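You operate a simulated robot arm through the tools that you are given. There is no shell and no other tool. Be economical: measure what you need, move in short steps, check, and stop when the job is done.

You are at the controls of a simulated two-armed robot. One attempt, no reset.

Task
Fetch the blue-cap bottle and stand it on the air bench top. Take the cable gland on the plate of the turning stand and put it away in the grey parts tray. Stack the 32 white seal box from the plate of the turning stand on top of the 50 white seal box. Do these in any order. Set down upright: blue-cap bottle.
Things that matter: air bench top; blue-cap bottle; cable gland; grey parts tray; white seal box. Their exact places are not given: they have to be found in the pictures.

The check looks at the end state, three seconds after you hand in, the way a careful person would. Anything else that was tipped, shoved, dropped, spilled or broken makes it a failure. Lids that push on must go on centred and level and be pressed home; caps that screw on are set level and turned clockwise until they are tight.

Robot
Two 7-joint arms with two-finger parallel grippers on one trunk, on a base that drives. Base frame: it is fixed to the floor where the robot stands at the start and does not move with it; the origin is under the middle of the robot, x ahead of it, y to its left, z up. Readings come in m, rad, newtons and seconds.
The left shoulder is at the start at [0.06, 0.143, 0.814], the right one opposite. Places, roughly: air bench top [-3.2, 0.7, 0.9]; cable gland [0, -1.25, 0.5]; grey parts tray (26x15 cm) [-2.34, -4.72, 0.6]; white seal box [0, -1.5, 0.5]. Payload 1.57 kg a hand.
The tool frame of a hand sits at the grasp point between the pads (the TCP): z along the fingers, y along the line on which they close. The tips reach 0.03 m beyond it. Largest opening 0.11 m; finger width 0.024, thickness 0.012; the body of the gripper, 0.048 by 0.112 m, starts 0.078 m behind the TCP.
Orientation is told as [roll, pitch, yaw] about the base's x, y, z axes, in that order, counted from this pose: with the fingers straight down and closing along the base's y, the tool's x points along the base's -x, its y along +y and its z along -z.

Tools
- The arms move only by the tool arm_command. It takes "left_moves", "right_moves" or both (then of equal length, played together; a hand with none holds still); each is a list of rows, each a list of 7 numbers: the shift along the base's x, y, z in m, then the turn, a rotation vector about the base's x, y, z in rad, then the opening in per cent of the stroke, from 0 (shut) to 100 (fully open). In form: [[x, y, z, wx, wy, wz, gripper], ...]. A call has 1 to 8 rows; each row shifts and turns the commanded pose from where the row before left it. Rows are played at 5 a second. More than 0.05 m and 0.15 rad between two rows, or a gripper value outside its range, and nothing of the call is played. A pose out of reach is approached as far as the arm can. The call stops where the force on the tool passes 40 N (or 10 N more than at its start, if that is more) or the arm is blocked; 0.2 s more then pass. The fingers move at their own pace (about 0.045 m/s each) and stop on an object; they squeeze with about 35 N. The grip force told is the motor's: it shows also when the fingers shut on nothing. Time passes only in rows, and 0.2 s behind the last, so rows that do not move let the fingers close. It gives the time, the measured TCP pose, the force on the tool (base axes), the opening and the grip force at its end, in the units of the frame above (readings bear some noise), with the torque about the TCP (base axes, N m) and any sound that the robot's microphone picked up, and new pictures: "show" is both (left out), scene, wrist or none (wrist: the cameras of the hands that moved).
- Cameras (640 x 400 px; columns grow to the right, rows downward): "scene" is now at [0.0355, -0.0017, 1.4113]; the picture's right is [-0.01, -1.00, 0.00], its down [-0.85, 0.01, -0.52] and it looks along [0.52, -0.00, -0.85] (base axes); focal length 251 px, centre (320, 200). "left" rides on the left gripper at [0.07, -0.016, -0.141] in its tool frame; the picture's right is [0.23, 0.97, 0.00], its down [-0.86, 0.20, -0.48] and it looks along [-0.47, 0.11, 0.88] (tool axes); focal length 222 px, centre (320, 200). "right" rides on the right gripper at [0.07, 0.016, -0.141] in its tool frame; the picture's right is [-0.23, 0.97, 0.00], its down [-0.85, -0.20, -0.48] and it looks along [-0.47, -0.11, 0.88] (tool axes); focal length 222 px, centre (320, 200).
- lift_body(by): slides the trunk up (or, below 0, down) by that many m; the arms and the scene camera ride with it, the base frame stays. It gives what a move gives, with no picture.
- base_move(legs): drives the robot by 1 to 6 legs, each [ahead, left, turn to the left] in m, m and rad, along the robot's own axes; the way and the turn of a leg run together, so that a leg with both is an arc; at most 1.5 m and 3.142 rad a leg. The arms and the cameras ride along, it lands a little off, and it stops where it bumps. It gives what a move gives, and a new picture of the scene camera.
- turn_head(pan, tilt): turns the head with the scene camera to pan (to the left, within 1.501 rad either way) and tilt (down, from -0.506 to 1.204), counted from straight ahead of the robot. It gives what a move gives, and a new picture of the scene camera.
- probe_pixels(camera, pixels): for up to 12 pixels [column, row] of the newest picture of that camera ("zoom" is the newest enlarged one), the place [x, y, z] in the base frame of the surface seen there, good to about 0.003 m. No time passes.
- inspect(camera, box): a new picture of the part [left, top, right, bottom] of that camera's present view, enlarged. No time passes.
- job_done(): hands the job in; it is judged then, once.

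Keep the steps short. Do not move on a guess: measure, check each grasp and each placing, and mend mistakes. In all there are 110 turns and 260 pictures (those below and enlarged ones count). Leave the grippers open and the arms clear of the work at the hand-in unless told otherwise, and finish with a single line.

The tools are called after "Call:" by a JSON object that holds its "fn" and its "kwargs". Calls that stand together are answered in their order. arm_command: Moves the arms, as the interface text tells. Its arguments: {"type":"object","properties":{"left_moves":{"type":"array"},"right_moves":{"type":"array"},"show":{"type":"string","enum":["both","scene","wrist","none"]}},"required":[]} The other tools are called the same way: lift_body (by) slides the trunk up or down; base_move (legs) drives the base; turn_head (pan, tilt) turns the head that bears the scene camera; probe_pixels (camera, pixels) gives the place of the surface under pixels of a picture; inspect (camera, box) takes an enlarged picture of a part of a camera's view; job_done () hands the job in.

At the start:

```text
time_s: 0.0
left_tcp_pos: [0.2594, 0.291, 0.4748]
left_orientation: [-0.001, 0.001, 0.0]
left_contact_force: [0.0, -0.1, 0.5]
left_ft_torque: [-0.01, 0.0, -0.02]
left_opening: 0.1099
left_gripper_force: 0.0
right_tcp_pos: [0.3862, -0.0559, 1.0005]
right_orientation: [0.0, -0.001, -0.001]
right_contact_force: [1.0, 0.3, 0.1]
right_ft_torque: [-0.02, 0.0, -0.02]
right_opening: 0.1098
right_gripper_force: 0.1
trunk travel left (down, up): [-0.413, 0.177]
robot x, y, heading: [0.0002, 0.0004, -0.002]
head pan, tilt: [-0.007, 1.025]
```

scene: 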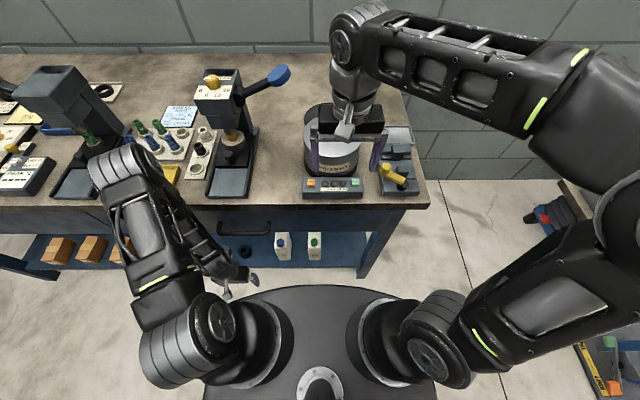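
right: 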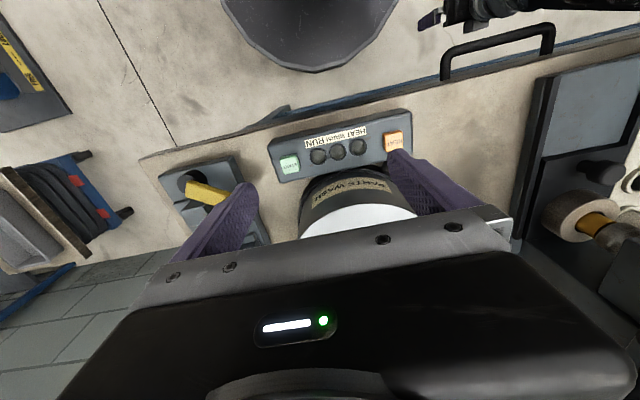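
left: 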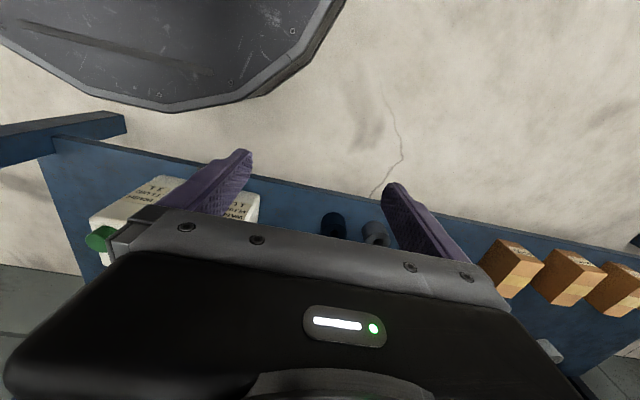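

I'll start by enlarging the shelf area with the blue- and green-capped cartons and the bench, and measure them.

Call:
{"fn": "inspect", "kwargs": {"camera": "scene", "box": [200, 180, 400, 305]}}

Call:
{"fn": "probe_pixels", "kwargs": {"camera": "scene", "pixels": [[281, 238], [314, 238], [283, 254], [315, 254], [345, 250], [210, 250], [400, 195], [250, 200], [340, 125], [385, 210], [60, 210], [250, 285]]}}

```text
3.20 times, centred on (300, 242) of scene
```

zoom: 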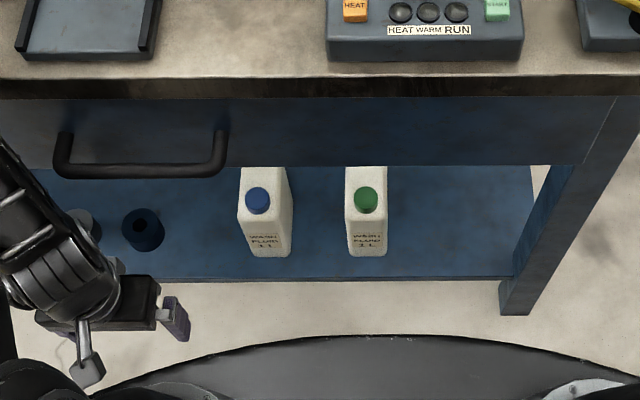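

```text
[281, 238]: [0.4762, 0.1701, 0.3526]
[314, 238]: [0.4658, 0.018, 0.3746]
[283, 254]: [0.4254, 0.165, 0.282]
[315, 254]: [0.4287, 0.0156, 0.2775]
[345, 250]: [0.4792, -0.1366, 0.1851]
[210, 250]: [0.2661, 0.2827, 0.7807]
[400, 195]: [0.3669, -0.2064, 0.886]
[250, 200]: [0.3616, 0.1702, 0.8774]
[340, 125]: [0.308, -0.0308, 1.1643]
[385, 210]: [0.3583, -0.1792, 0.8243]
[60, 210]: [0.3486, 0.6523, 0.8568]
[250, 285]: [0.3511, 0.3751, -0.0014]
```

The blue-cap bottle is at roughly [0.46, 0.17] on the lower shelf (z≈0.185). Before anything, I lift the right hand clear of the pot it straddles; then I look right towards the turning stand.

Call:
{"fn": "arm_command", "kwargs": {"right_moves": [[0, 0, 0.03, 0, 0, 0, 100], [0, 0, 0.04, 0, 0, 0, 100], [0, 0, 0.04, 0, 0, 0, 100], [-0.04, 0, 0.02, 0, 0, 0, 100], [-0.04, 0, 0, 0, 0, 0, 100]], "show": "wrist"}}

Call:
{"fn": "turn_head", "kwargs": {"pan": -1.4, "tilt": 0.5}}

Call:
{"fn": "probe_pixels", "kwargs": {"camera": "scene", "pixels": [[320, 200]]}}

```text
time_s: 1.2
left_tcp_pos: [0.2595, 0.2911, 0.4721]
left_orientation: [0.0, 0.002, -0.001]
left_contact_force: [-0.3, -0.1, -0.3]
left_ft_torque: [-0.01, 0.04, -0.02]
left_opening: 0.1098
left_gripper_force: 0.0
right_tcp_pos: [0.35, -0.0659, 0.9961]
right_orientation: [-0.007, 0.023, -0.028]
right_contact_force: [-2.0, 3.3, 1.6]
right_ft_torque: [-0.29, -0.17, -0.01]
right_opening: 0.1102
right_gripper_force: 0.0
right hand out of reach, approached as far as the arm can: row 1, 2, 3, 4, 5
trunk travel left (down, up): [-0.413, 0.177]
robot x, y, heading: [-0.0026, 0.0032, -0.002]
head pan, tilt: [-0.007, 1.025]
```

right: 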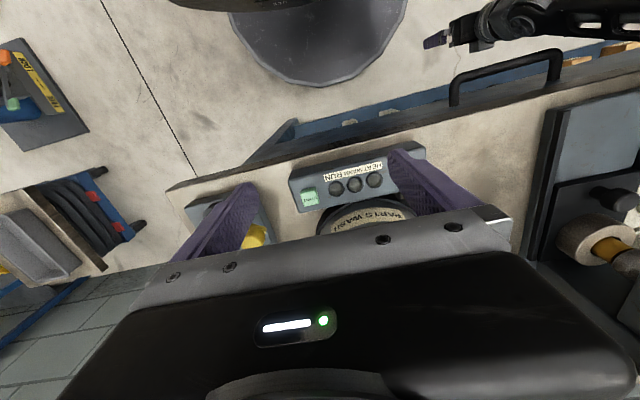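

```text
time_s: 2.7
left_tcp_pos: [0.2615, 0.2915, 0.4738]
left_orientation: [0.001, -0.001, 0.0]
left_contact_force: [-0.8, 0.1, -0.1]
left_ft_torque: [0.02, -0.01, -0.01]
left_opening: 0.11
left_gripper_force: 0.1
right_tcp_pos: [0.348, -0.0652, 0.9954]
right_orientation: [-0.007, 0.023, -0.025]
right_contact_force: [-0.4, 0.1, -0.5]
right_ft_torque: [0.01, 0.03, -0.02]
right_opening: 0.1099
right_gripper_force: 0.0
trunk travel left (down, up): [-0.413, 0.177]
robot x, y, heading: [0.0026, -0.0025, 0.003]
head pan, tilt: [-1.4, 0.499]
```

scene: 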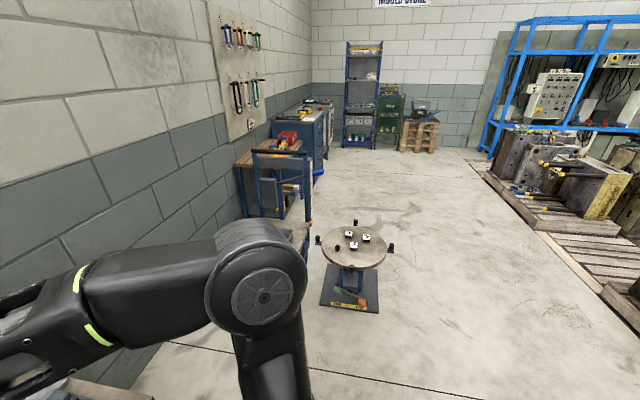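

```text
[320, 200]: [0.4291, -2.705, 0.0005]
```

The turning stand is visible at about (354, 245), with white boxes and a dark object on it. I zoom and measure.

Call:
{"fn": "inspect", "kwargs": {"camera": "scene", "box": [304, 210, 408, 275]}}

Call:
{"fn": "probe_pixels", "kwargs": {"camera": "scene", "pixels": [[348, 233], [365, 238], [354, 246], [337, 248], [325, 245], [354, 262], [385, 245], [356, 222], [390, 248], [340, 225], [360, 305], [350, 295]]}}

Call:
{"fn": "turn_head", "kwargs": {"pan": 1.45, "tilt": 0.4}}

```text
6.15 times, centred on (356, 242) of scene
```

zoom: 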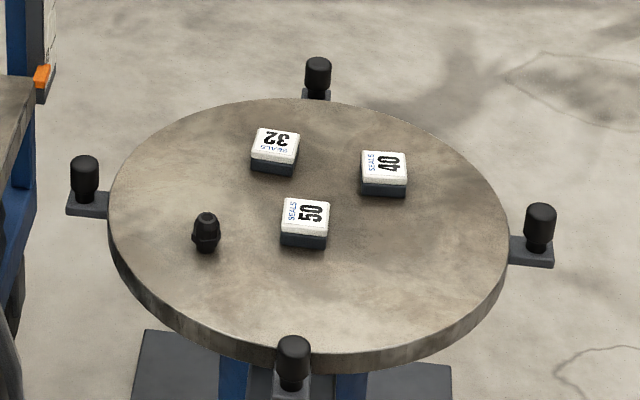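

```text
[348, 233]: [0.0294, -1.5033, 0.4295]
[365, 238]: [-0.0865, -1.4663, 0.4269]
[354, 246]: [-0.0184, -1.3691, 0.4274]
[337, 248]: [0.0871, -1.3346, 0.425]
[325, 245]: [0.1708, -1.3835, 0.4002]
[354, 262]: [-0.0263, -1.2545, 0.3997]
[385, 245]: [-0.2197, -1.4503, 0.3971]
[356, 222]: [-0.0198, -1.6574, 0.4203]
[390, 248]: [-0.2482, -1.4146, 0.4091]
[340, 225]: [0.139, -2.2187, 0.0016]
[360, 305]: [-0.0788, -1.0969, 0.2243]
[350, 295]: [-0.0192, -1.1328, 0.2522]
```

```text
time_s: 5.2
left_tcp_pos: [0.2597, 0.291, 0.4749]
left_orientation: [0.0, 0.0, 0.0]
left_contact_force: [-0.4, 0.0, 0.0]
left_ft_torque: [0.01, -0.01, -0.02]
left_opening: 0.1099
left_gripper_force: 0.1
right_tcp_pos: [0.348, -0.0653, 0.995]
right_orientation: [-0.007, 0.021, -0.025]
right_contact_force: [0.2, -0.4, 0.3]
right_ft_torque: [0.03, 0.0, 0.01]
right_opening: 0.1101
right_gripper_force: 0.1
trunk travel left (down, up): [-0.413, 0.177]
robot x, y, heading: [-0.0009, 0.0037, -0.006]
head pan, tilt: [1.45, 0.4]
```

scene: 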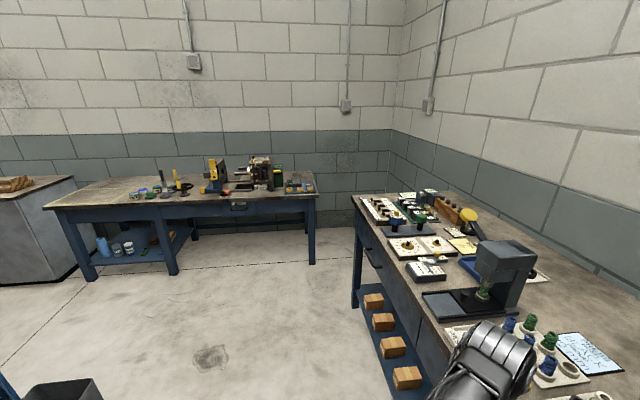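

Call:
{"fn": "inspect", "kwargs": {"camera": "scene", "box": [40, 140, 330, 290]}}

Call:
{"fn": "base_move", "kwargs": {"legs": [[-0.25, 0, 0]]}}

Call:
{"fn": "turn_head", "kwargs": {"pan": 0.0, "tilt": 0.8}}

Call:
{"fn": "inspect", "kwargs": {"camera": "scene", "box": [220, 150, 420, 275]}}

```text
2.21 times, centred on (185, 215) of scene
```

zoom: 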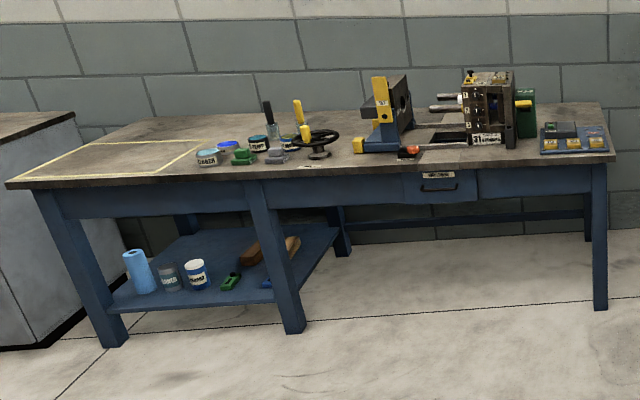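

```text
time_s: 7.1
left_tcp_pos: [0.0072, 0.29, 0.4742]
left_orientation: [-0.001, 0.001, -0.006]
left_contact_force: [0.0, 0.0, 0.2]
left_ft_torque: [0.02, 0.02, -0.05]
left_opening: 0.11
left_gripper_force: 0.1
right_tcp_pos: [0.0891, -0.0574, 1.0001]
right_orientation: [-0.006, 0.008, -0.001]
right_contact_force: [-0.8, 0.1, 0.3]
right_ft_torque: [-0.02, -0.03, -0.01]
right_opening: 0.11
right_gripper_force: 0.1
trunk travel left (down, up): [-0.413, 0.177]
robot x, y, heading: [-0.2501, 0.0019, -0.006]
head pan, tilt: [1.45, 0.4]
```

scene: 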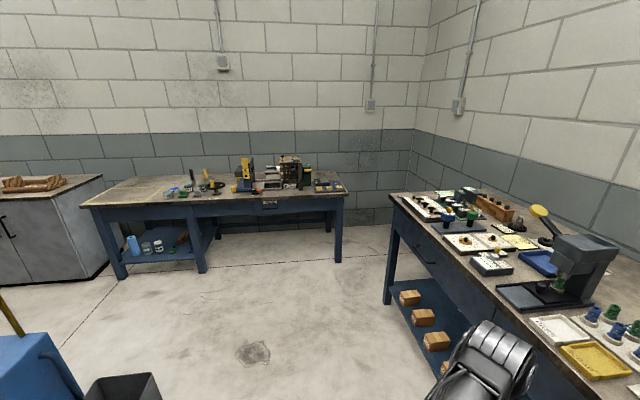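

```text
time_s: 8.6
left_tcp_pos: [0.0096, 0.2901, 0.4743]
left_orientation: [-0.001, 0.001, -0.005]
left_contact_force: [-1.1, 0.4, 0.1]
left_ft_torque: [0.01, -0.01, -0.02]
left_opening: 0.11
left_gripper_force: 0.0
right_tcp_pos: [0.09, -0.0586, 1.0007]
right_orientation: [-0.007, 0.009, -0.003]
right_contact_force: [-0.8, 0.1, -0.2]
right_ft_torque: [-0.04, 0.0, -0.03]
right_opening: 0.11
right_gripper_force: 0.0
trunk travel left (down, up): [-0.413, 0.177]
robot x, y, heading: [-0.2506, 0.0023, -0.005]
head pan, tilt: [0.0, 0.799]
```

scene: 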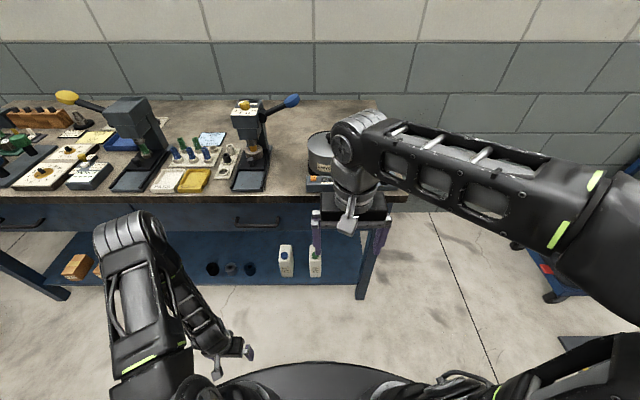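

```text
3.20 times, centred on (320, 212) of scene
```

zoom: 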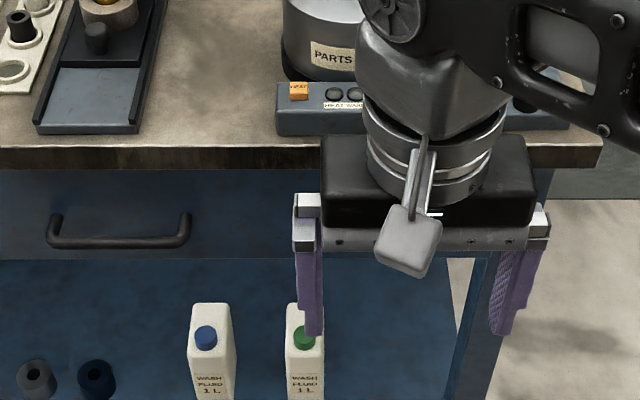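

Now I measure the bottle's geometry and the clear space above it.

Call:
{"fn": "probe_pixels", "kwargs": {"camera": "zoom", "pixels": [[206, 335], [210, 307], [191, 345], [232, 345], [225, 360], [200, 395], [232, 318], [150, 250], [240, 250], [150, 280], [260, 395], [150, 160]]}}

Call:
{"fn": "probe_pixels", "kwargs": {"camera": "scene", "pixels": [[286, 247], [280, 262], [292, 262], [286, 275], [290, 270], [286, 284], [300, 280], [286, 232]]}}

```text
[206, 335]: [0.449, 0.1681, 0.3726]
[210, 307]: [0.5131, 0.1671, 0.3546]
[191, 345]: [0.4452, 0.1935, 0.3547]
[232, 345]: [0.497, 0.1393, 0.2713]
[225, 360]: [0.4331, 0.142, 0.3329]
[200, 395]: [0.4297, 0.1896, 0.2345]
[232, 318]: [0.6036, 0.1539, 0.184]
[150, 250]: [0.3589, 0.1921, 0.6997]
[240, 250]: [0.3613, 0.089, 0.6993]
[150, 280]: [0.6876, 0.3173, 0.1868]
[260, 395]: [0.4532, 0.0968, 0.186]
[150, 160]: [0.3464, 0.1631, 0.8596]
```

```text
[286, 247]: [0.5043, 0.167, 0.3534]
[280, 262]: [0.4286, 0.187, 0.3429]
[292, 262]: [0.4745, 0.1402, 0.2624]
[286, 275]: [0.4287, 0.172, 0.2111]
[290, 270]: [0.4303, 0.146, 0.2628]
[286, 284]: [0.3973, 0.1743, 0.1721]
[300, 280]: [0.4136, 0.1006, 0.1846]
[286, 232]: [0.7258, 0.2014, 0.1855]
```

The bottle body spans x 0.43–0.515, y 0.142–0.194, z 0.186–0.355, with the drawer bottom at z≈0.69, so a horizontal grasp along +x fits. I fold the right hand down to its side and swing the left tool to point forward, in free space.

Call:
{"fn": "arm_command", "kwargs": {"left_moves": [[0.03, 0, 0.03, 0, -0.14, 0, 100], [0.03, 0, 0.03, 0, -0.14, 0, 100], [0.03, 0, 0.03, 0, -0.14, 0, 100], [0.03, 0, 0.03, 0, -0.14, 0, 100], [0.03, 0, 0, 0, -0.14, 0, 100], [0.02, 0, 0, 0, -0.14, 0, 100]], "right_moves": [[0, -0.02, -0.04, 0, 0, 0, 100], [0, -0.02, -0.04, 0, 0, 0, 100], [0, -0.02, -0.04, 0, 0, 0, 100], [0, -0.02, -0.04, 0, 0, 0, 100], [0, -0.02, -0.04, 0, 0, 0, 100], [0, -0.02, -0.04, 0, 0, 0, 100]], "show": "scene"}}

Call:
{"fn": "arm_command", "kwargs": {"left_moves": [[0.02, 0, 0, 0, -0.14, 0, 100], [0.02, 0, 0, 0, -0.14, 0, 100], [0, 0, 0, 0, -0.14, 0, 100], [0, -0.02, 0, 0, -0.14, 0, 100], [0, -0.02, 0, 0, -0.14, 0, 100], [0, -0.02, 0, 0, 0, 0, 100]], "right_moves": [[-0.01, -0.02, -0.04, 0, 0, 0, 100], [-0.02, -0.02, -0.04, 0, 0, 0, 100], [-0.02, -0.02, -0.04, 0, 0, 0, 100], [-0.02, -0.02, -0.04, 0, 0, 0, 100], [-0.02, -0.02, -0.04, 0, 0, 0, 100], [0, -0.02, 0, 0, 0, 0, 100]], "show": "both"}}

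```text
time_s: 10.0
left_tcp_pos: [0.1785, 0.2895, 0.5941]
left_orientation: [0.003, -0.843, -0.004]
left_contact_force: [0.7, 0.1, 0.3]
left_ft_torque: [0.02, 0.02, 0.01]
left_opening: 0.11
left_gripper_force: 0.1
right_tcp_pos: [0.0912, -0.1792, 0.7608]
right_orientation: [-0.008, 0.011, 0.001]
right_contact_force: [1.4, -0.4, 0.2]
right_ft_torque: [-0.01, -0.04, 0.0]
right_opening: 0.1099
right_gripper_force: 0.1
trunk travel left (down, up): [-0.413, 0.177]
robot x, y, heading: [-0.2522, 0.0015, -0.003]
head pan, tilt: [0.0, 0.799]
```

scene: 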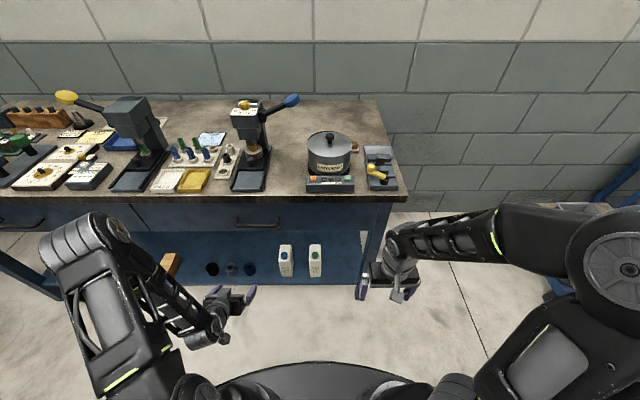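

```text
time_s: 11.4
left_tcp_pos: [0.2187, 0.2298, 0.595]
left_orientation: [0.209, -1.541, -0.209]
left_contact_force: [0.1, 0.3, 0.1]
left_ft_torque: [-0.02, 0.0, 0.03]
left_opening: 0.1101
left_gripper_force: 0.0
right_tcp_pos: [0.0017, -0.3, 0.5593]
right_orientation: [-0.007, 0.009, 0.001]
right_contact_force: [-0.4, 0.2, 0.1]
right_ft_torque: [0.0, 0.01, 0.02]
right_opening: 0.1099
right_gripper_force: 0.1
trunk travel left (down, up): [-0.413, 0.177]
robot x, y, heading: [-0.2537, 0.0007, -0.003]
head pan, tilt: [0.0, 0.799]
```

scene: 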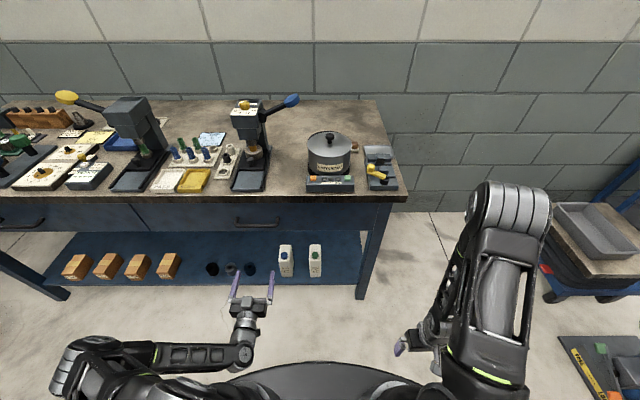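
right: 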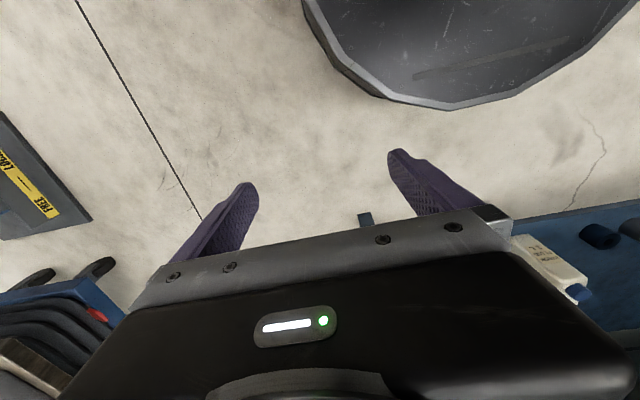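
left: 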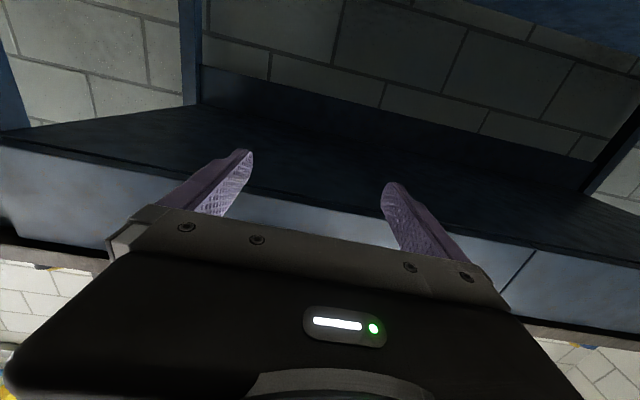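

Left tool is level and forward. I lower the trunk 0.31 so the hand comes to z≈0.285 and shift left hand to the bottle's y.

Call:
{"fn": "lift_body", "kwargs": {"by": -0.31}}

Call:
{"fn": "arm_command", "kwargs": {"left_moves": [[0, -0.03, 0, 0, 0, 0, 100], [0, -0.032, 0, 0, 0, 0, 100], [0, 0, 0, 0, 0, 0, 100]], "show": "both"}}

Call:
{"fn": "turn_head", "kwargs": {"pan": 0.15, "tilt": 0.75}}

```text
time_s: 14.5
left_tcp_pos: [0.2186, 0.2296, 0.285]
left_orientation: [0.146, -1.54, -0.148]
left_contact_force: [0.7, 0.2, 0.5]
left_ft_torque: [0.0, 0.02, -0.05]
left_opening: 0.11
left_gripper_force: 0.1
right_tcp_pos: [0.0008, -0.2994, 0.2504]
right_orientation: [-0.007, 0.008, 0.001]
right_contact_force: [0.7, 0.5, 0.5]
right_ft_torque: [0.02, 0.0, 0.0]
right_opening: 0.1102
right_gripper_force: 0.1
trunk travel left (down, up): [-0.103, 0.487]
robot x, y, heading: [-0.255, 0.0015, -0.004]
head pan, tilt: [0.0, 0.799]
```

```text
time_s: 15.3
left_tcp_pos: [0.2173, 0.1675, 0.2828]
left_orientation: [0.157, -1.539, -0.155]
left_contact_force: [0.0, 1.0, 1.2]
left_ft_torque: [-0.02, 0.04, 0.0]
left_opening: 0.1103
left_gripper_force: 0.0
right_tcp_pos: [0.0012, -0.3001, 0.2506]
right_orientation: [-0.006, 0.009, 0.0]
right_contact_force: [0.8, -0.1, -1.2]
right_ft_torque: [0.0, -0.04, -0.04]
right_opening: 0.1102
right_gripper_force: 0.0
trunk travel left (down, up): [-0.103, 0.487]
robot x, y, heading: [-0.2536, -0.0011, -0.008]
head pan, tilt: [0.0, 0.799]
```

scene: 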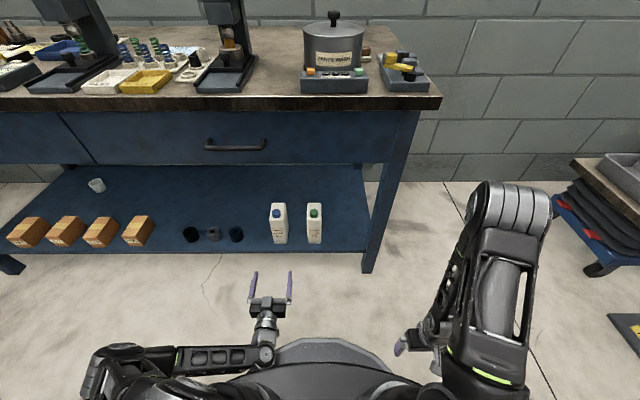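
left: 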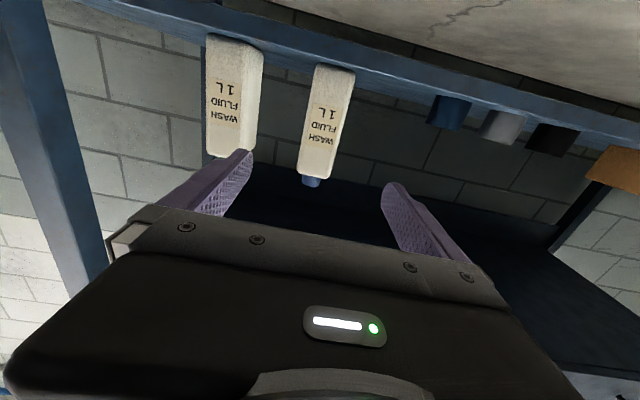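

```text
time_s: 16.0
left_tcp_pos: [0.2186, 0.1664, 0.284]
left_orientation: [0.15, -1.539, -0.147]
left_contact_force: [0.0, -0.4, 0.6]
left_ft_torque: [0.02, 0.0, -0.06]
left_opening: 0.1101
left_gripper_force: 0.0
right_tcp_pos: [0.0013, -0.2993, 0.2499]
right_orientation: [-0.007, 0.01, 0.001]
right_contact_force: [0.6, -0.7, -0.2]
right_ft_torque: [-0.02, 0.01, -0.02]
right_opening: 0.11
right_gripper_force: 0.1
trunk travel left (down, up): [-0.103, 0.487]
robot x, y, heading: [-0.2527, -0.0019, -0.002]
head pan, tilt: [0.15, 0.75]
```

scene: 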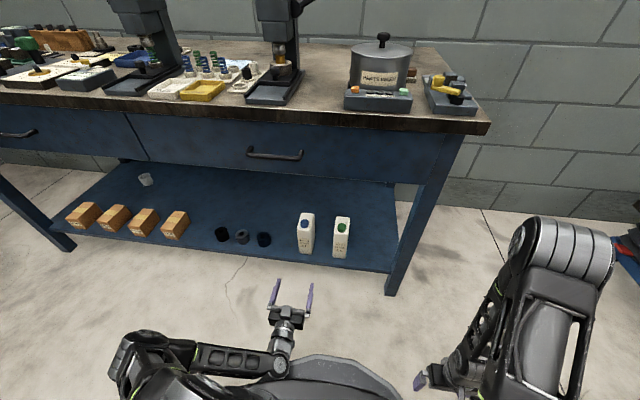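

Call:
{"fn": "inspect", "kwargs": {"camera": "scene", "box": [240, 200, 400, 300]}}

Call:
{"fn": "probe_pixels", "kwargs": {"camera": "scene", "pixels": [[303, 240], [298, 235], [308, 240], [313, 240], [302, 250], [303, 223], [310, 216], [338, 238], [334, 235], [273, 290], [310, 293], [264, 235]]}}

```text
4.00 times, centred on (320, 250) of scene
```

zoom: 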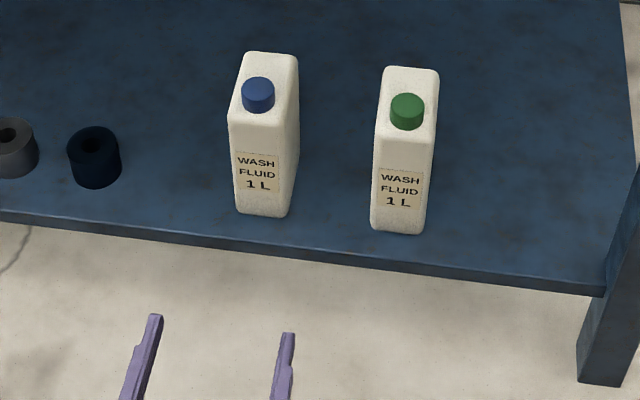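

```text
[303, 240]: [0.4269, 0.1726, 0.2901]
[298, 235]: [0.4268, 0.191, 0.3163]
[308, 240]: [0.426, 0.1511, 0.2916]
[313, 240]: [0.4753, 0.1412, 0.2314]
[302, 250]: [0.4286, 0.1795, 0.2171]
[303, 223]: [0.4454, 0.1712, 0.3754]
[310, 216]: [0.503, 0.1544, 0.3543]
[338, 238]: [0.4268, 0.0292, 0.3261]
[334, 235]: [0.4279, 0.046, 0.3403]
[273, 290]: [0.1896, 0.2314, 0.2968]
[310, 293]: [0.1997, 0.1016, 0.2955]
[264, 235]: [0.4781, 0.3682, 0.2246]
```

Bottle centre y≈0.168, matching the hand. I drive 0.15 ahead (fingertips to x≈0.40) and check.

Call:
{"fn": "base_move", "kwargs": {"legs": [[0.15, 0, 0]]}}

Call:
{"fn": "inspect", "kwargs": {"camera": "left", "box": [100, 0, 540, 275]}}

```text
time_s: 17.4
left_tcp_pos: [0.3652, 0.1684, 0.2822]
left_orientation: [0.144, -1.539, -0.144]
left_contact_force: [0.7, 0.0, 0.1]
left_ft_torque: [0.0, 0.03, 0.0]
left_opening: 0.1102
left_gripper_force: 0.2
right_tcp_pos: [0.1505, -0.3002, 0.2505]
right_orientation: [-0.008, 0.008, 0.001]
right_contact_force: [-0.3, -0.3, 0.0]
right_ft_torque: [-0.02, 0.0, 0.0]
right_opening: 0.11
right_gripper_force: 0.1
trunk travel left (down, up): [-0.103, 0.487]
robot x, y, heading: [-0.103, 0.0015, -0.008]
head pan, tilt: [0.15, 0.75]
```

scene: 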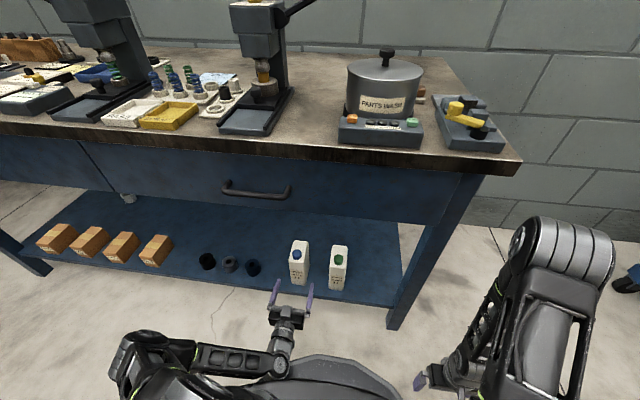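

```text
1.45 times, centred on (320, 138) of left
```

zoom: 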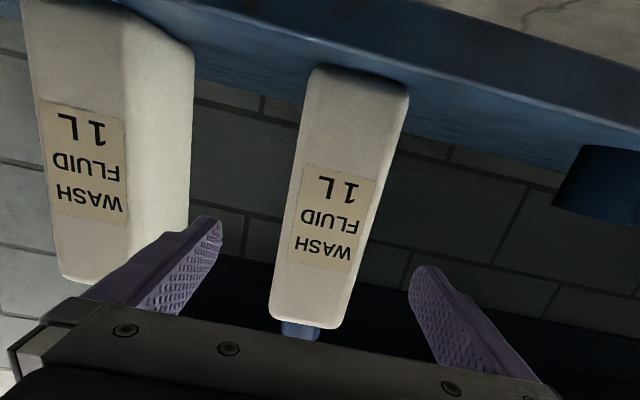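

Centred between the fingers. I advance the arm 0.10 m and close.

Call:
{"fn": "arm_command", "kwargs": {"left_moves": [[0.035, 0, 0, 0, 0, 0, 100], [0.035, 0, 0, 0, 0, 0, 100], [0.033, 0, 0, 0, 0, 0, 100], [0, 0, 0, 0, 0, 0, 100]], "show": "both"}}

```text
time_s: 18.4
left_tcp_pos: [0.469, 0.1694, 0.2826]
left_orientation: [0.133, -1.539, -0.133]
left_contact_force: [0.5, -0.1, 0.8]
left_ft_torque: [0.01, -0.01, 0.0]
left_opening: 0.1099
left_gripper_force: 0.1
right_tcp_pos: [0.1501, -0.3, 0.2507]
right_orientation: [-0.006, 0.006, 0.001]
right_contact_force: [0.5, 0.4, -0.9]
right_ft_torque: [-0.03, -0.01, -0.01]
right_opening: 0.11
right_gripper_force: 0.1
trunk travel left (down, up): [-0.103, 0.487]
robot x, y, heading: [-0.1062, 0.0026, -0.005]
head pan, tilt: [0.15, 0.75]
```

scene: 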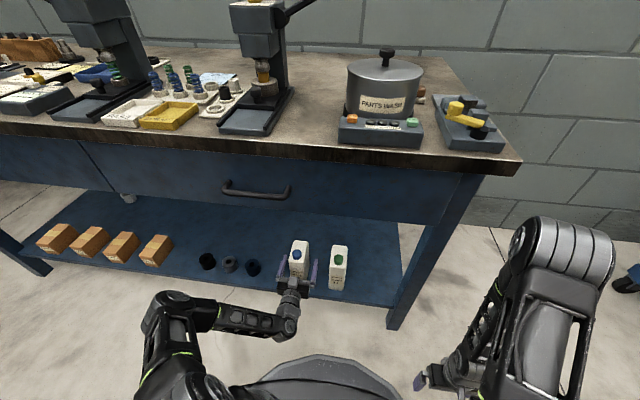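
left: 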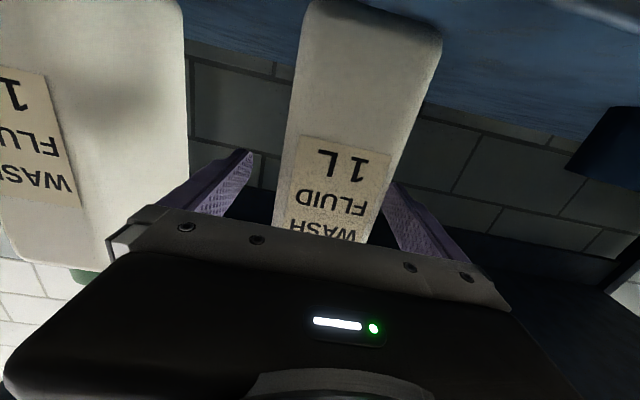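

Call:
{"fn": "arm_command", "kwargs": {"left_moves": [[0, 0, 0, 0, 0, 0, 0], [0, 0, 0, 0, 0, 0, 0], [0, 0, 0, 0, 0, 0, 0], [0, 0, 0, 0, 0, 0, 0], [0, 0, 0.01, 0, 0, 0, 0], [0, 0, 0.02, 0, 0, 0, 0]], "show": "both"}}

```text
time_s: 19.8
left_tcp_pos: [0.4703, 0.1678, 0.311]
left_orientation: [0.125, -1.536, -0.126]
left_contact_force: [-0.2, -0.1, -10.5]
left_ft_torque: [-0.06, 0.09, -0.01]
left_opening: 0.06
left_gripper_force: 35.0
right_tcp_pos: [0.1501, -0.2992, 0.2499]
right_orientation: [-0.007, 0.011, 0.0]
right_contact_force: [-0.2, 0.6, 0.0]
right_ft_torque: [-0.01, -0.01, 0.0]
right_opening: 0.1097
right_gripper_force: 0.0
trunk travel left (down, up): [-0.103, 0.487]
robot x, y, heading: [-0.1023, 0.0016, -0.005]
head pan, tilt: [0.15, 0.75]
```

scene: 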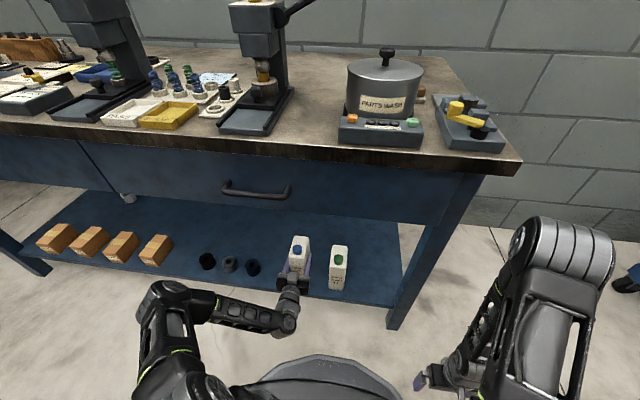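
left: 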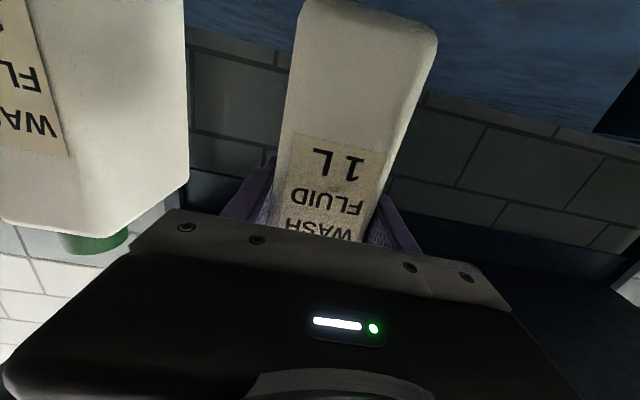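

Held: opening 0.06, about 10.5 N load. I back straight out, then raise the trunk and look to the left and right.

Call:
{"fn": "base_move", "kwargs": {"legs": [[-0.45, 0, 0]]}}

Call:
{"fn": "lift_body", "kwargs": {"by": 0.35}}

Call:
{"fn": "turn_head", "kwargs": {"pan": 1.5, "tilt": 0.45}}

Call:
{"fn": "turn_head", "kwargs": {"pan": -1.5, "tilt": 0.45}}

```text
time_s: 22.5
left_tcp_pos: [0.0235, 0.1688, 0.311]
left_orientation: [0.138, -1.537, -0.139]
left_contact_force: [-0.6, 0.5, -9.9]
left_ft_torque: [0.0, 0.15, 0.04]
left_opening: 0.06
left_gripper_force: 34.8
right_tcp_pos: [-0.2986, -0.2979, 0.2509]
right_orientation: [-0.008, 0.011, -0.003]
right_contact_force: [-0.1, -0.1, 0.6]
right_ft_torque: [0.0, 0.0, -0.03]
right_opening: 0.1102
right_gripper_force: 0.1
trunk travel left (down, up): [-0.103, 0.487]
robot x, y, heading: [-0.5523, 0.0039, -0.004]
head pan, tilt: [0.15, 0.75]
```

scene: 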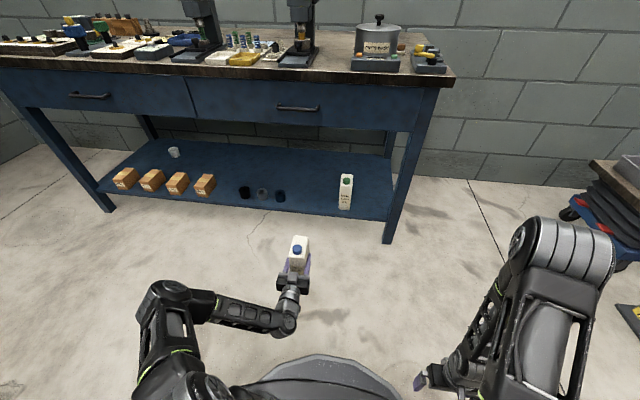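

```text
time_s: 25.9
left_tcp_pos: [0.0247, 0.1685, 0.6618]
left_orientation: [0.134, -1.54, -0.137]
left_contact_force: [0.0, 0.5, -10.2]
left_ft_torque: [-0.01, 0.07, -0.01]
left_opening: 0.0598
left_gripper_force: 34.8
right_tcp_pos: [-0.2984, -0.298, 0.6004]
right_orientation: [-0.007, 0.012, -0.005]
right_contact_force: [-0.4, -0.4, 0.1]
right_ft_torque: [0.03, 0.0, 0.02]
right_opening: 0.11
right_gripper_force: 0.1
trunk travel left (down, up): [-0.453, 0.137]
robot x, y, heading: [-0.5487, 0.0003, -0.007]
head pan, tilt: [0.15, 0.75]
```

```text
time_s: 27.4
left_tcp_pos: [0.0237, 0.1687, 0.6611]
left_orientation: [0.136, -1.537, -0.139]
left_contact_force: [0.1, 0.1, -10.0]
left_ft_torque: [0.01, 0.09, 0.04]
left_opening: 0.0598
left_gripper_force: 34.8
right_tcp_pos: [-0.2992, -0.2988, 0.6015]
right_orientation: [-0.006, 0.01, -0.004]
right_contact_force: [-0.6, -0.3, 1.1]
right_ft_torque: [0.01, 0.0, -0.04]
right_opening: 0.1102
right_gripper_force: 0.0
trunk travel left (down, up): [-0.453, 0.137]
robot x, y, heading: [-0.5486, 0.0029, -0.012]
head pan, tilt: [1.499, 0.45]
```

scene: 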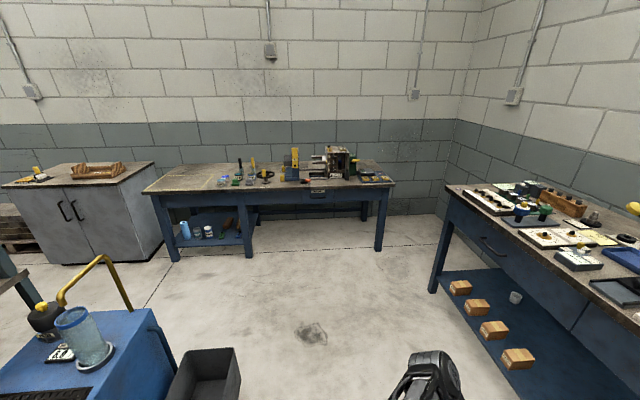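

```text
time_s: 30.0
left_tcp_pos: [0.0243, 0.1689, 0.6617]
left_orientation: [0.137, -1.537, -0.141]
left_contact_force: [-0.1, 0.4, -10.3]
left_ft_torque: [0.0, 0.1, 0.0]
left_opening: 0.0599
left_gripper_force: 35.3
right_tcp_pos: [-0.2986, -0.2978, 0.599]
right_orientation: [-0.009, 0.012, -0.004]
right_contact_force: [-0.3, 0.2, 0.7]
right_ft_torque: [0.02, 0.0, -0.02]
right_opening: 0.1099
right_gripper_force: 0.0
trunk travel left (down, up): [-0.453, 0.137]
robot x, y, heading: [-0.5502, 0.0044, -0.009]
head pan, tilt: [-1.499, 0.45]
```

scene: 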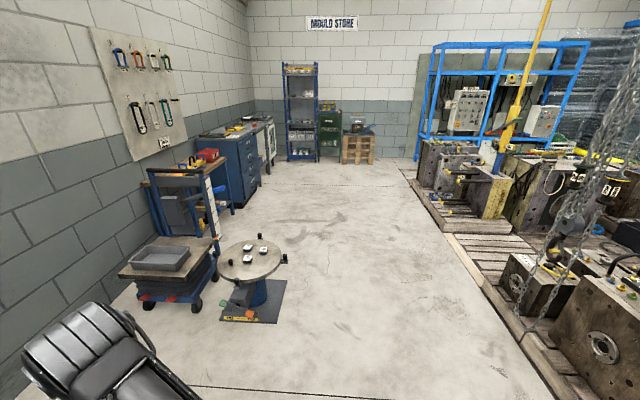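

Call:
{"fn": "probe_pixels", "kwargs": {"camera": "scene", "pixels": [[560, 330], [530, 290], [450, 220], [490, 280], [240, 260], [285, 260], [230, 320], [160, 305], [570, 210], [590, 290], [420, 160], [450, 190]]}}

Call:
{"fn": "base_move", "kwargs": {"legs": [[0, 0, -1.571]]}}

Call:
{"fn": "turn_head", "kwargs": {"pan": -1.0, "tilt": 0.45}}

```text
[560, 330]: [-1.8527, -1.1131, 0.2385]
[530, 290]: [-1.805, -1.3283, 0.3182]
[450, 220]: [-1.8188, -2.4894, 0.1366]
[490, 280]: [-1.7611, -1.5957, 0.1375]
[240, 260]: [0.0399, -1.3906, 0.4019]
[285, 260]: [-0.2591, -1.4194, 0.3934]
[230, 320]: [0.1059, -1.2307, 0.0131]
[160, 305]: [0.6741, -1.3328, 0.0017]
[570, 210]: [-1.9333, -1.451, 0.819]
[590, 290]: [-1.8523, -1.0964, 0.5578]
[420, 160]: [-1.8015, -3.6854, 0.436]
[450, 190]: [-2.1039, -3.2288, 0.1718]
```

```text
time_s: 34.3
left_tcp_pos: [-0.4096, -0.5798, 0.6622]
left_orientation: [0.139, -1.538, -1.754]
left_contact_force: [-0.4, -0.1, -10.1]
left_ft_torque: [0.14, 0.0, 0.0]
left_opening: 0.0598
left_gripper_force: 34.9
right_tcp_pos: [-0.8622, -0.2386, 0.6]
right_orientation: [-0.006, 0.01, -1.617]
right_contact_force: [0.8, -0.5, 0.5]
right_ft_torque: [-0.01, 0.01, -0.02]
right_opening: 0.1102
right_gripper_force: 0.1
trunk travel left (down, up): [-0.453, 0.137]
robot x, y, heading: [-0.5513, 0.0046, -1.62]
head pan, tilt: [-1.499, 0.45]
```

scene: 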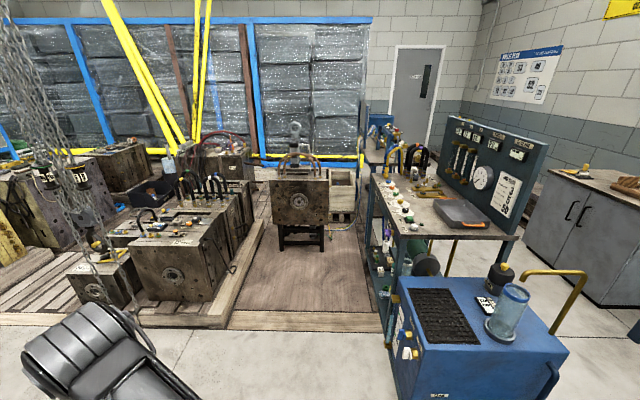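

```text
time_s: 35.2
left_tcp_pos: [-0.4097, -0.5789, 0.6615]
left_orientation: [0.134, -1.537, -1.752]
left_contact_force: [0.1, -0.6, -10.5]
left_ft_torque: [0.07, 0.01, 0.02]
left_opening: 0.0599
left_gripper_force: 34.8
right_tcp_pos: [-0.8632, -0.2381, 0.5996]
right_orientation: [-0.008, 0.011, -1.617]
right_contact_force: [0.2, 0.4, -0.4]
right_ft_torque: [-0.03, 0.02, 0.0]
right_opening: 0.1099
right_gripper_force: 0.0
trunk travel left (down, up): [-0.453, 0.137]
robot x, y, heading: [-0.5528, 0.0019, -1.615]
head pan, tilt: [-1.0, 0.45]
```

scene: 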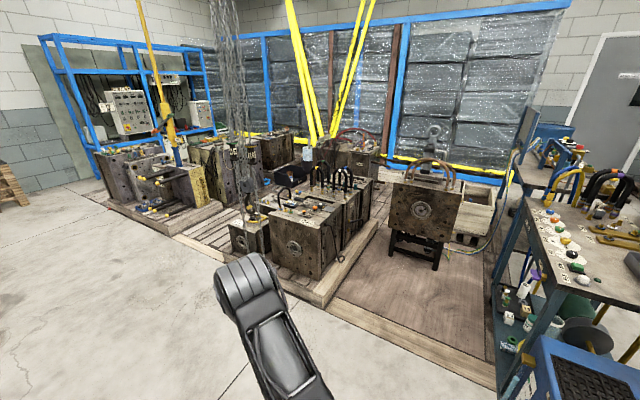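

The bench with gauges and hose fittings looks like the air bench. I turn further to face it.

Call:
{"fn": "base_move", "kwargs": {"legs": [[0, 0, -1.5]]}}

Call:
{"fn": "turn_head", "kwargs": {"pan": -0.2, "tilt": 0.35}}

Call:
{"fn": "probe_pixels", "kwargs": {"camera": "scene", "pixels": [[320, 200], [320, 300], [320, 250], [400, 200], [400, 250], [400, 300], [250, 200], [250, 250], [250, 300], [450, 200], [450, 250], [450, 300]]}}

```text
time_s: 39.3
left_tcp_pos: [-1.1207, -0.1822, 0.662]
left_orientation: [0.14, -1.536, 3.032]
left_contact_force: [0.6, -0.1, -9.6]
left_ft_torque: [-0.01, -0.12, -0.02]
left_opening: 0.06
left_gripper_force: 35.4
right_tcp_pos: [-0.8147, 0.2949, 0.6005]
right_orientation: [-0.008, 0.011, -3.113]
right_contact_force: [-0.9, 1.0, 0.0]
right_ft_torque: [0.01, 0.02, 0.04]
right_opening: 0.11
right_gripper_force: 0.1
trunk travel left (down, up): [-0.453, 0.137]
robot x, y, heading: [-0.5536, 0.0029, -3.123]
head pan, tilt: [-1.0, 0.45]
```

scene: 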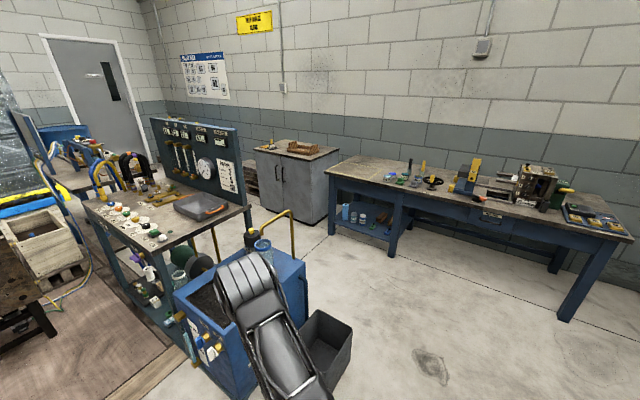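

```text
time_s: 40.4
left_tcp_pos: [-1.1215, -0.1821, 0.6618]
left_orientation: [0.138, -1.538, 3.034]
left_contact_force: [1.3, 0.4, -10.2]
left_ft_torque: [-0.02, -0.12, 0.02]
left_opening: 0.0599
left_gripper_force: 34.6
right_tcp_pos: [-0.8154, 0.2946, 0.6006]
right_orientation: [-0.007, 0.01, -3.114]
right_contact_force: [-0.3, 0.9, 0.3]
right_ft_torque: [-0.04, -0.01, 0.0]
right_opening: 0.1103
right_gripper_force: 0.0
trunk travel left (down, up): [-0.453, 0.137]
robot x, y, heading: [-0.5515, 0.0019, -3.117]
head pan, tilt: [-0.201, 0.351]
```

scene: 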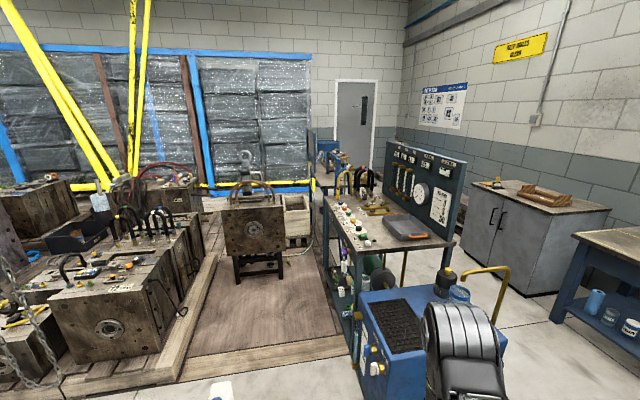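

```text
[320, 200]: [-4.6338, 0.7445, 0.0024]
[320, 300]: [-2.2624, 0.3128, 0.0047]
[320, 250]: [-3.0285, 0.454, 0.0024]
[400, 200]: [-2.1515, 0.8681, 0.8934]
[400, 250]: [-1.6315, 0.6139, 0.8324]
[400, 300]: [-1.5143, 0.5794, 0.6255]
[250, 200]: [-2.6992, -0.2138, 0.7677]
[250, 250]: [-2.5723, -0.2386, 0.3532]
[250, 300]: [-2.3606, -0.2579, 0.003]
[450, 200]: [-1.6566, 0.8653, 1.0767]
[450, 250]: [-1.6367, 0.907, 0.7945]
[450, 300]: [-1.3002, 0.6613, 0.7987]
```

Call:
{"fn": "inspect", "kwargs": {"camera": "scene", "box": [300, 130, 480, 260]}}

Call:
{"fn": "probe_pixels", "kwargs": {"camera": "scene", "pixels": [[345, 220], [370, 250], [365, 195], [445, 235], [357, 155], [330, 157], [340, 200], [330, 205], [345, 158], [380, 190], [355, 250], [410, 160]]}}

```text
3.08 times, centred on (390, 195) of scene
```

zoom: 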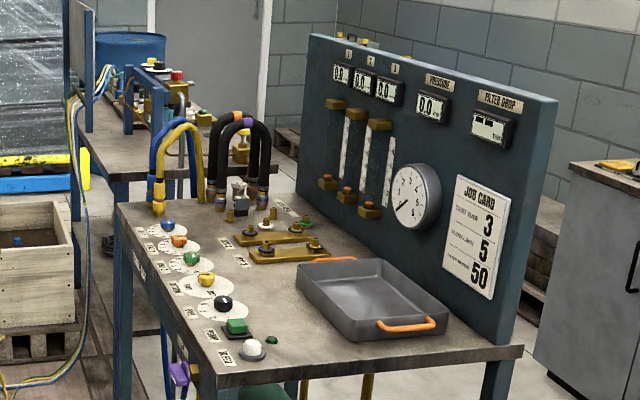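

```text
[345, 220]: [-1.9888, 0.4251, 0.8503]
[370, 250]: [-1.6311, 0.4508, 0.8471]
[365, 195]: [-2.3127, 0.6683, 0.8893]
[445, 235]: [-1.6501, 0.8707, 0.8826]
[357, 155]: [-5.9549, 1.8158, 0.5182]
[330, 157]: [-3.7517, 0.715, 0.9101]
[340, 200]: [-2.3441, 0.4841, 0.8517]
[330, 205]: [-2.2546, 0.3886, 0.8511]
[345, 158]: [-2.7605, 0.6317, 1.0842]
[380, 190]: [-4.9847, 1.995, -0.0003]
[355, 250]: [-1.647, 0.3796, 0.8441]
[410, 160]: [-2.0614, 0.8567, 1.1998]
```

Call:
{"fn": "probe_pixels", "kwargs": {"camera": "scene", "pixels": [[280, 225], [290, 260], [285, 240], [305, 215], [200, 375], [280, 355], [335, 345], [320, 345], [330, 250], [500, 290], [420, 265], [355, 380]]}}

Call:
{"fn": "inspect", "kwargs": {"camera": "scene", "box": [300, 130, 372, 180]}}

Call:
{"fn": "turn_head", "kwargs": {"pan": -0.9, "tilt": 0.4}}

Call:
{"fn": "probe_pixels", "kwargs": {"camera": "scene", "pixels": [[60, 380], [300, 180], [220, 200], [250, 240], [350, 250], [180, 300], [300, 350], [150, 250], [200, 290], [330, 190], [260, 180], [380, 300]]}}

```text
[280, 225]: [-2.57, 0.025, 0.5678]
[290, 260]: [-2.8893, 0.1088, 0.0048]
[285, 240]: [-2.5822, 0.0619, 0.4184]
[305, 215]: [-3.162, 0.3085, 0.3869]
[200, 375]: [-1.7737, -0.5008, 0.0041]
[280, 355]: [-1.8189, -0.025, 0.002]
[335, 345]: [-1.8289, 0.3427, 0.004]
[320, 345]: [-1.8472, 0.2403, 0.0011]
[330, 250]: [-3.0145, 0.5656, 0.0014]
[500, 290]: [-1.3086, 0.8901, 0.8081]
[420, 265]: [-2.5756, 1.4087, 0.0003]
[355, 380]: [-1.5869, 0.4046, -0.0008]
```

```text
8.00 times, centred on (336, 155) of scene
```

zoom: 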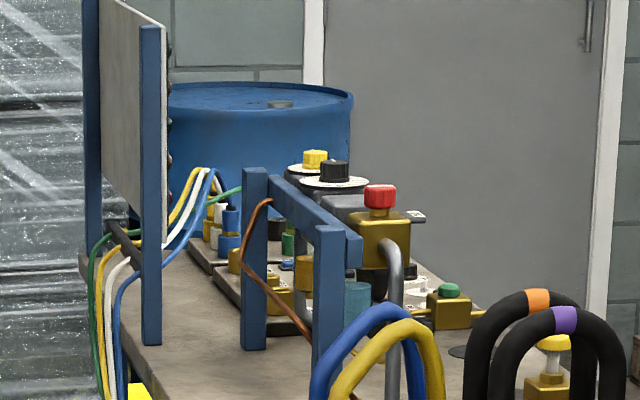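

```text
time_s: 41.5
left_tcp_pos: [-1.121, -0.1821, 0.6622]
left_orientation: [0.14, -1.538, 3.033]
left_contact_force: [-0.4, 0.2, -10.7]
left_ft_torque: [0.01, -0.11, 0.02]
left_opening: 0.06
left_gripper_force: 35.1
right_tcp_pos: [-0.8141, 0.2944, 0.5994]
right_orientation: [-0.01, 0.011, -3.113]
right_contact_force: [-0.5, 0.1, 0.7]
right_ft_torque: [0.02, 0.02, 0.03]
right_opening: 0.1102
right_gripper_force: 0.1
trunk travel left (down, up): [-0.453, 0.137]
robot x, y, heading: [-0.5503, -0.0018, -3.121]
head pan, tilt: [-0.901, 0.4]
```

scene: 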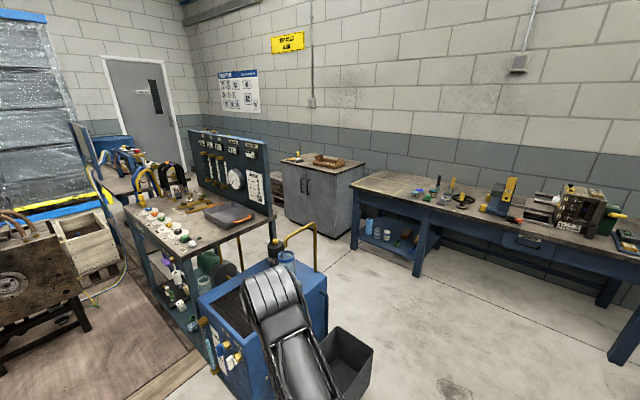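

```text
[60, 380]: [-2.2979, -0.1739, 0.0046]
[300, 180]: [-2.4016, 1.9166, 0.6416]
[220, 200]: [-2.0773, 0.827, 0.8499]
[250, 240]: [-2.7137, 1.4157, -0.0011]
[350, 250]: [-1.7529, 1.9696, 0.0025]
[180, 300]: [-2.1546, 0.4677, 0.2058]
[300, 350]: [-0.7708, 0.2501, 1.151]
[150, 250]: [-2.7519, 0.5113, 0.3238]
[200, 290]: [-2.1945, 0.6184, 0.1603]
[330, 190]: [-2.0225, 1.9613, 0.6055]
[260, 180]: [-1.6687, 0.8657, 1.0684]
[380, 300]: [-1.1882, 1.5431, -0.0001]
```

Call:
{"fn": "probe_pixels", "kwargs": {"camera": "scene", "pixels": [[370, 345], [345, 395], [335, 330], [365, 385], [415, 275], [360, 225], [605, 360], [275, 270], [325, 265], [310, 230], [345, 240], [415, 208]]}}

Call:
{"fn": "turn_head", "kwargs": {"pan": -1.4, "tilt": 0.7}}

Call:
{"fn": "probe_pixels", "kwargs": {"camera": "scene", "pixels": [[120, 300], [60, 320], [120, 200], [200, 180], [320, 200], [400, 120], [500, 120], [200, 120], [100, 250], [30, 250], [60, 200], [140, 260]]}}

```text
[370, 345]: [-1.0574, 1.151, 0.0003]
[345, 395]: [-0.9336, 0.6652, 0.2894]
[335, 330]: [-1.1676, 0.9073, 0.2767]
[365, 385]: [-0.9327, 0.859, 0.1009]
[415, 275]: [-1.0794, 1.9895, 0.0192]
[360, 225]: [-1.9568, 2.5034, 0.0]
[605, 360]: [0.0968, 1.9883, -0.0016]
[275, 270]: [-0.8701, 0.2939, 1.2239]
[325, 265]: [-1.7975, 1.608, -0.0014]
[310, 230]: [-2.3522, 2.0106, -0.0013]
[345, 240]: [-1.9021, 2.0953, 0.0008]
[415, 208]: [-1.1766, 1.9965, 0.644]
```

```text
time_s: 42.4
left_tcp_pos: [-1.1197, -0.1818, 0.6612]
left_orientation: [0.138, -1.538, 3.034]
left_contact_force: [0.1, 0.0, -10.4]
left_ft_torque: [0.0, -0.13, 0.01]
left_opening: 0.0598
left_gripper_force: 34.8
right_tcp_pos: [-0.8133, 0.295, 0.6008]
right_orientation: [-0.007, 0.011, -3.113]
right_contact_force: [-0.1, -0.9, 0.1]
right_ft_torque: [0.0, -0.03, 0.05]
right_opening: 0.1103
right_gripper_force: 0.0
trunk travel left (down, up): [-0.453, 0.137]
robot x, y, heading: [-0.554, 0.0046, -3.117]
head pan, tilt: [-1.4, 0.7]
```

scene: 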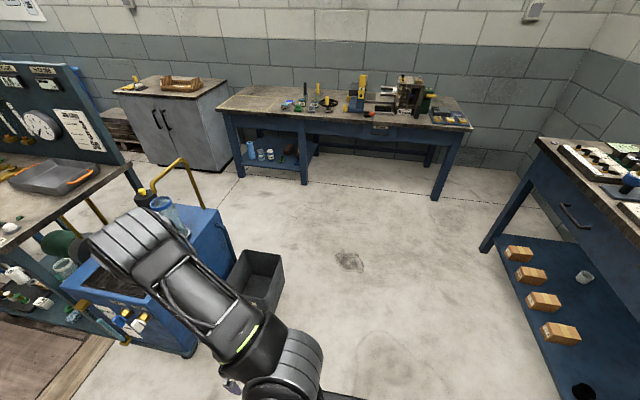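

```text
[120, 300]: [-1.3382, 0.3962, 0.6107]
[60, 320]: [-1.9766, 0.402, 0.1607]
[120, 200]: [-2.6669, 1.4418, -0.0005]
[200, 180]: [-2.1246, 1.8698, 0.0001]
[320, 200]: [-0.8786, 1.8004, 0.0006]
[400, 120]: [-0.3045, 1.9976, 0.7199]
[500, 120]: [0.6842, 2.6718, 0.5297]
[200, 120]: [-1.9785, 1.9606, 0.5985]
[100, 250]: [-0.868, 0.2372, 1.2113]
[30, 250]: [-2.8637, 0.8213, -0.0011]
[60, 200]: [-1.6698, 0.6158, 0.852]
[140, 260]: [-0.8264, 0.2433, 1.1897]
```

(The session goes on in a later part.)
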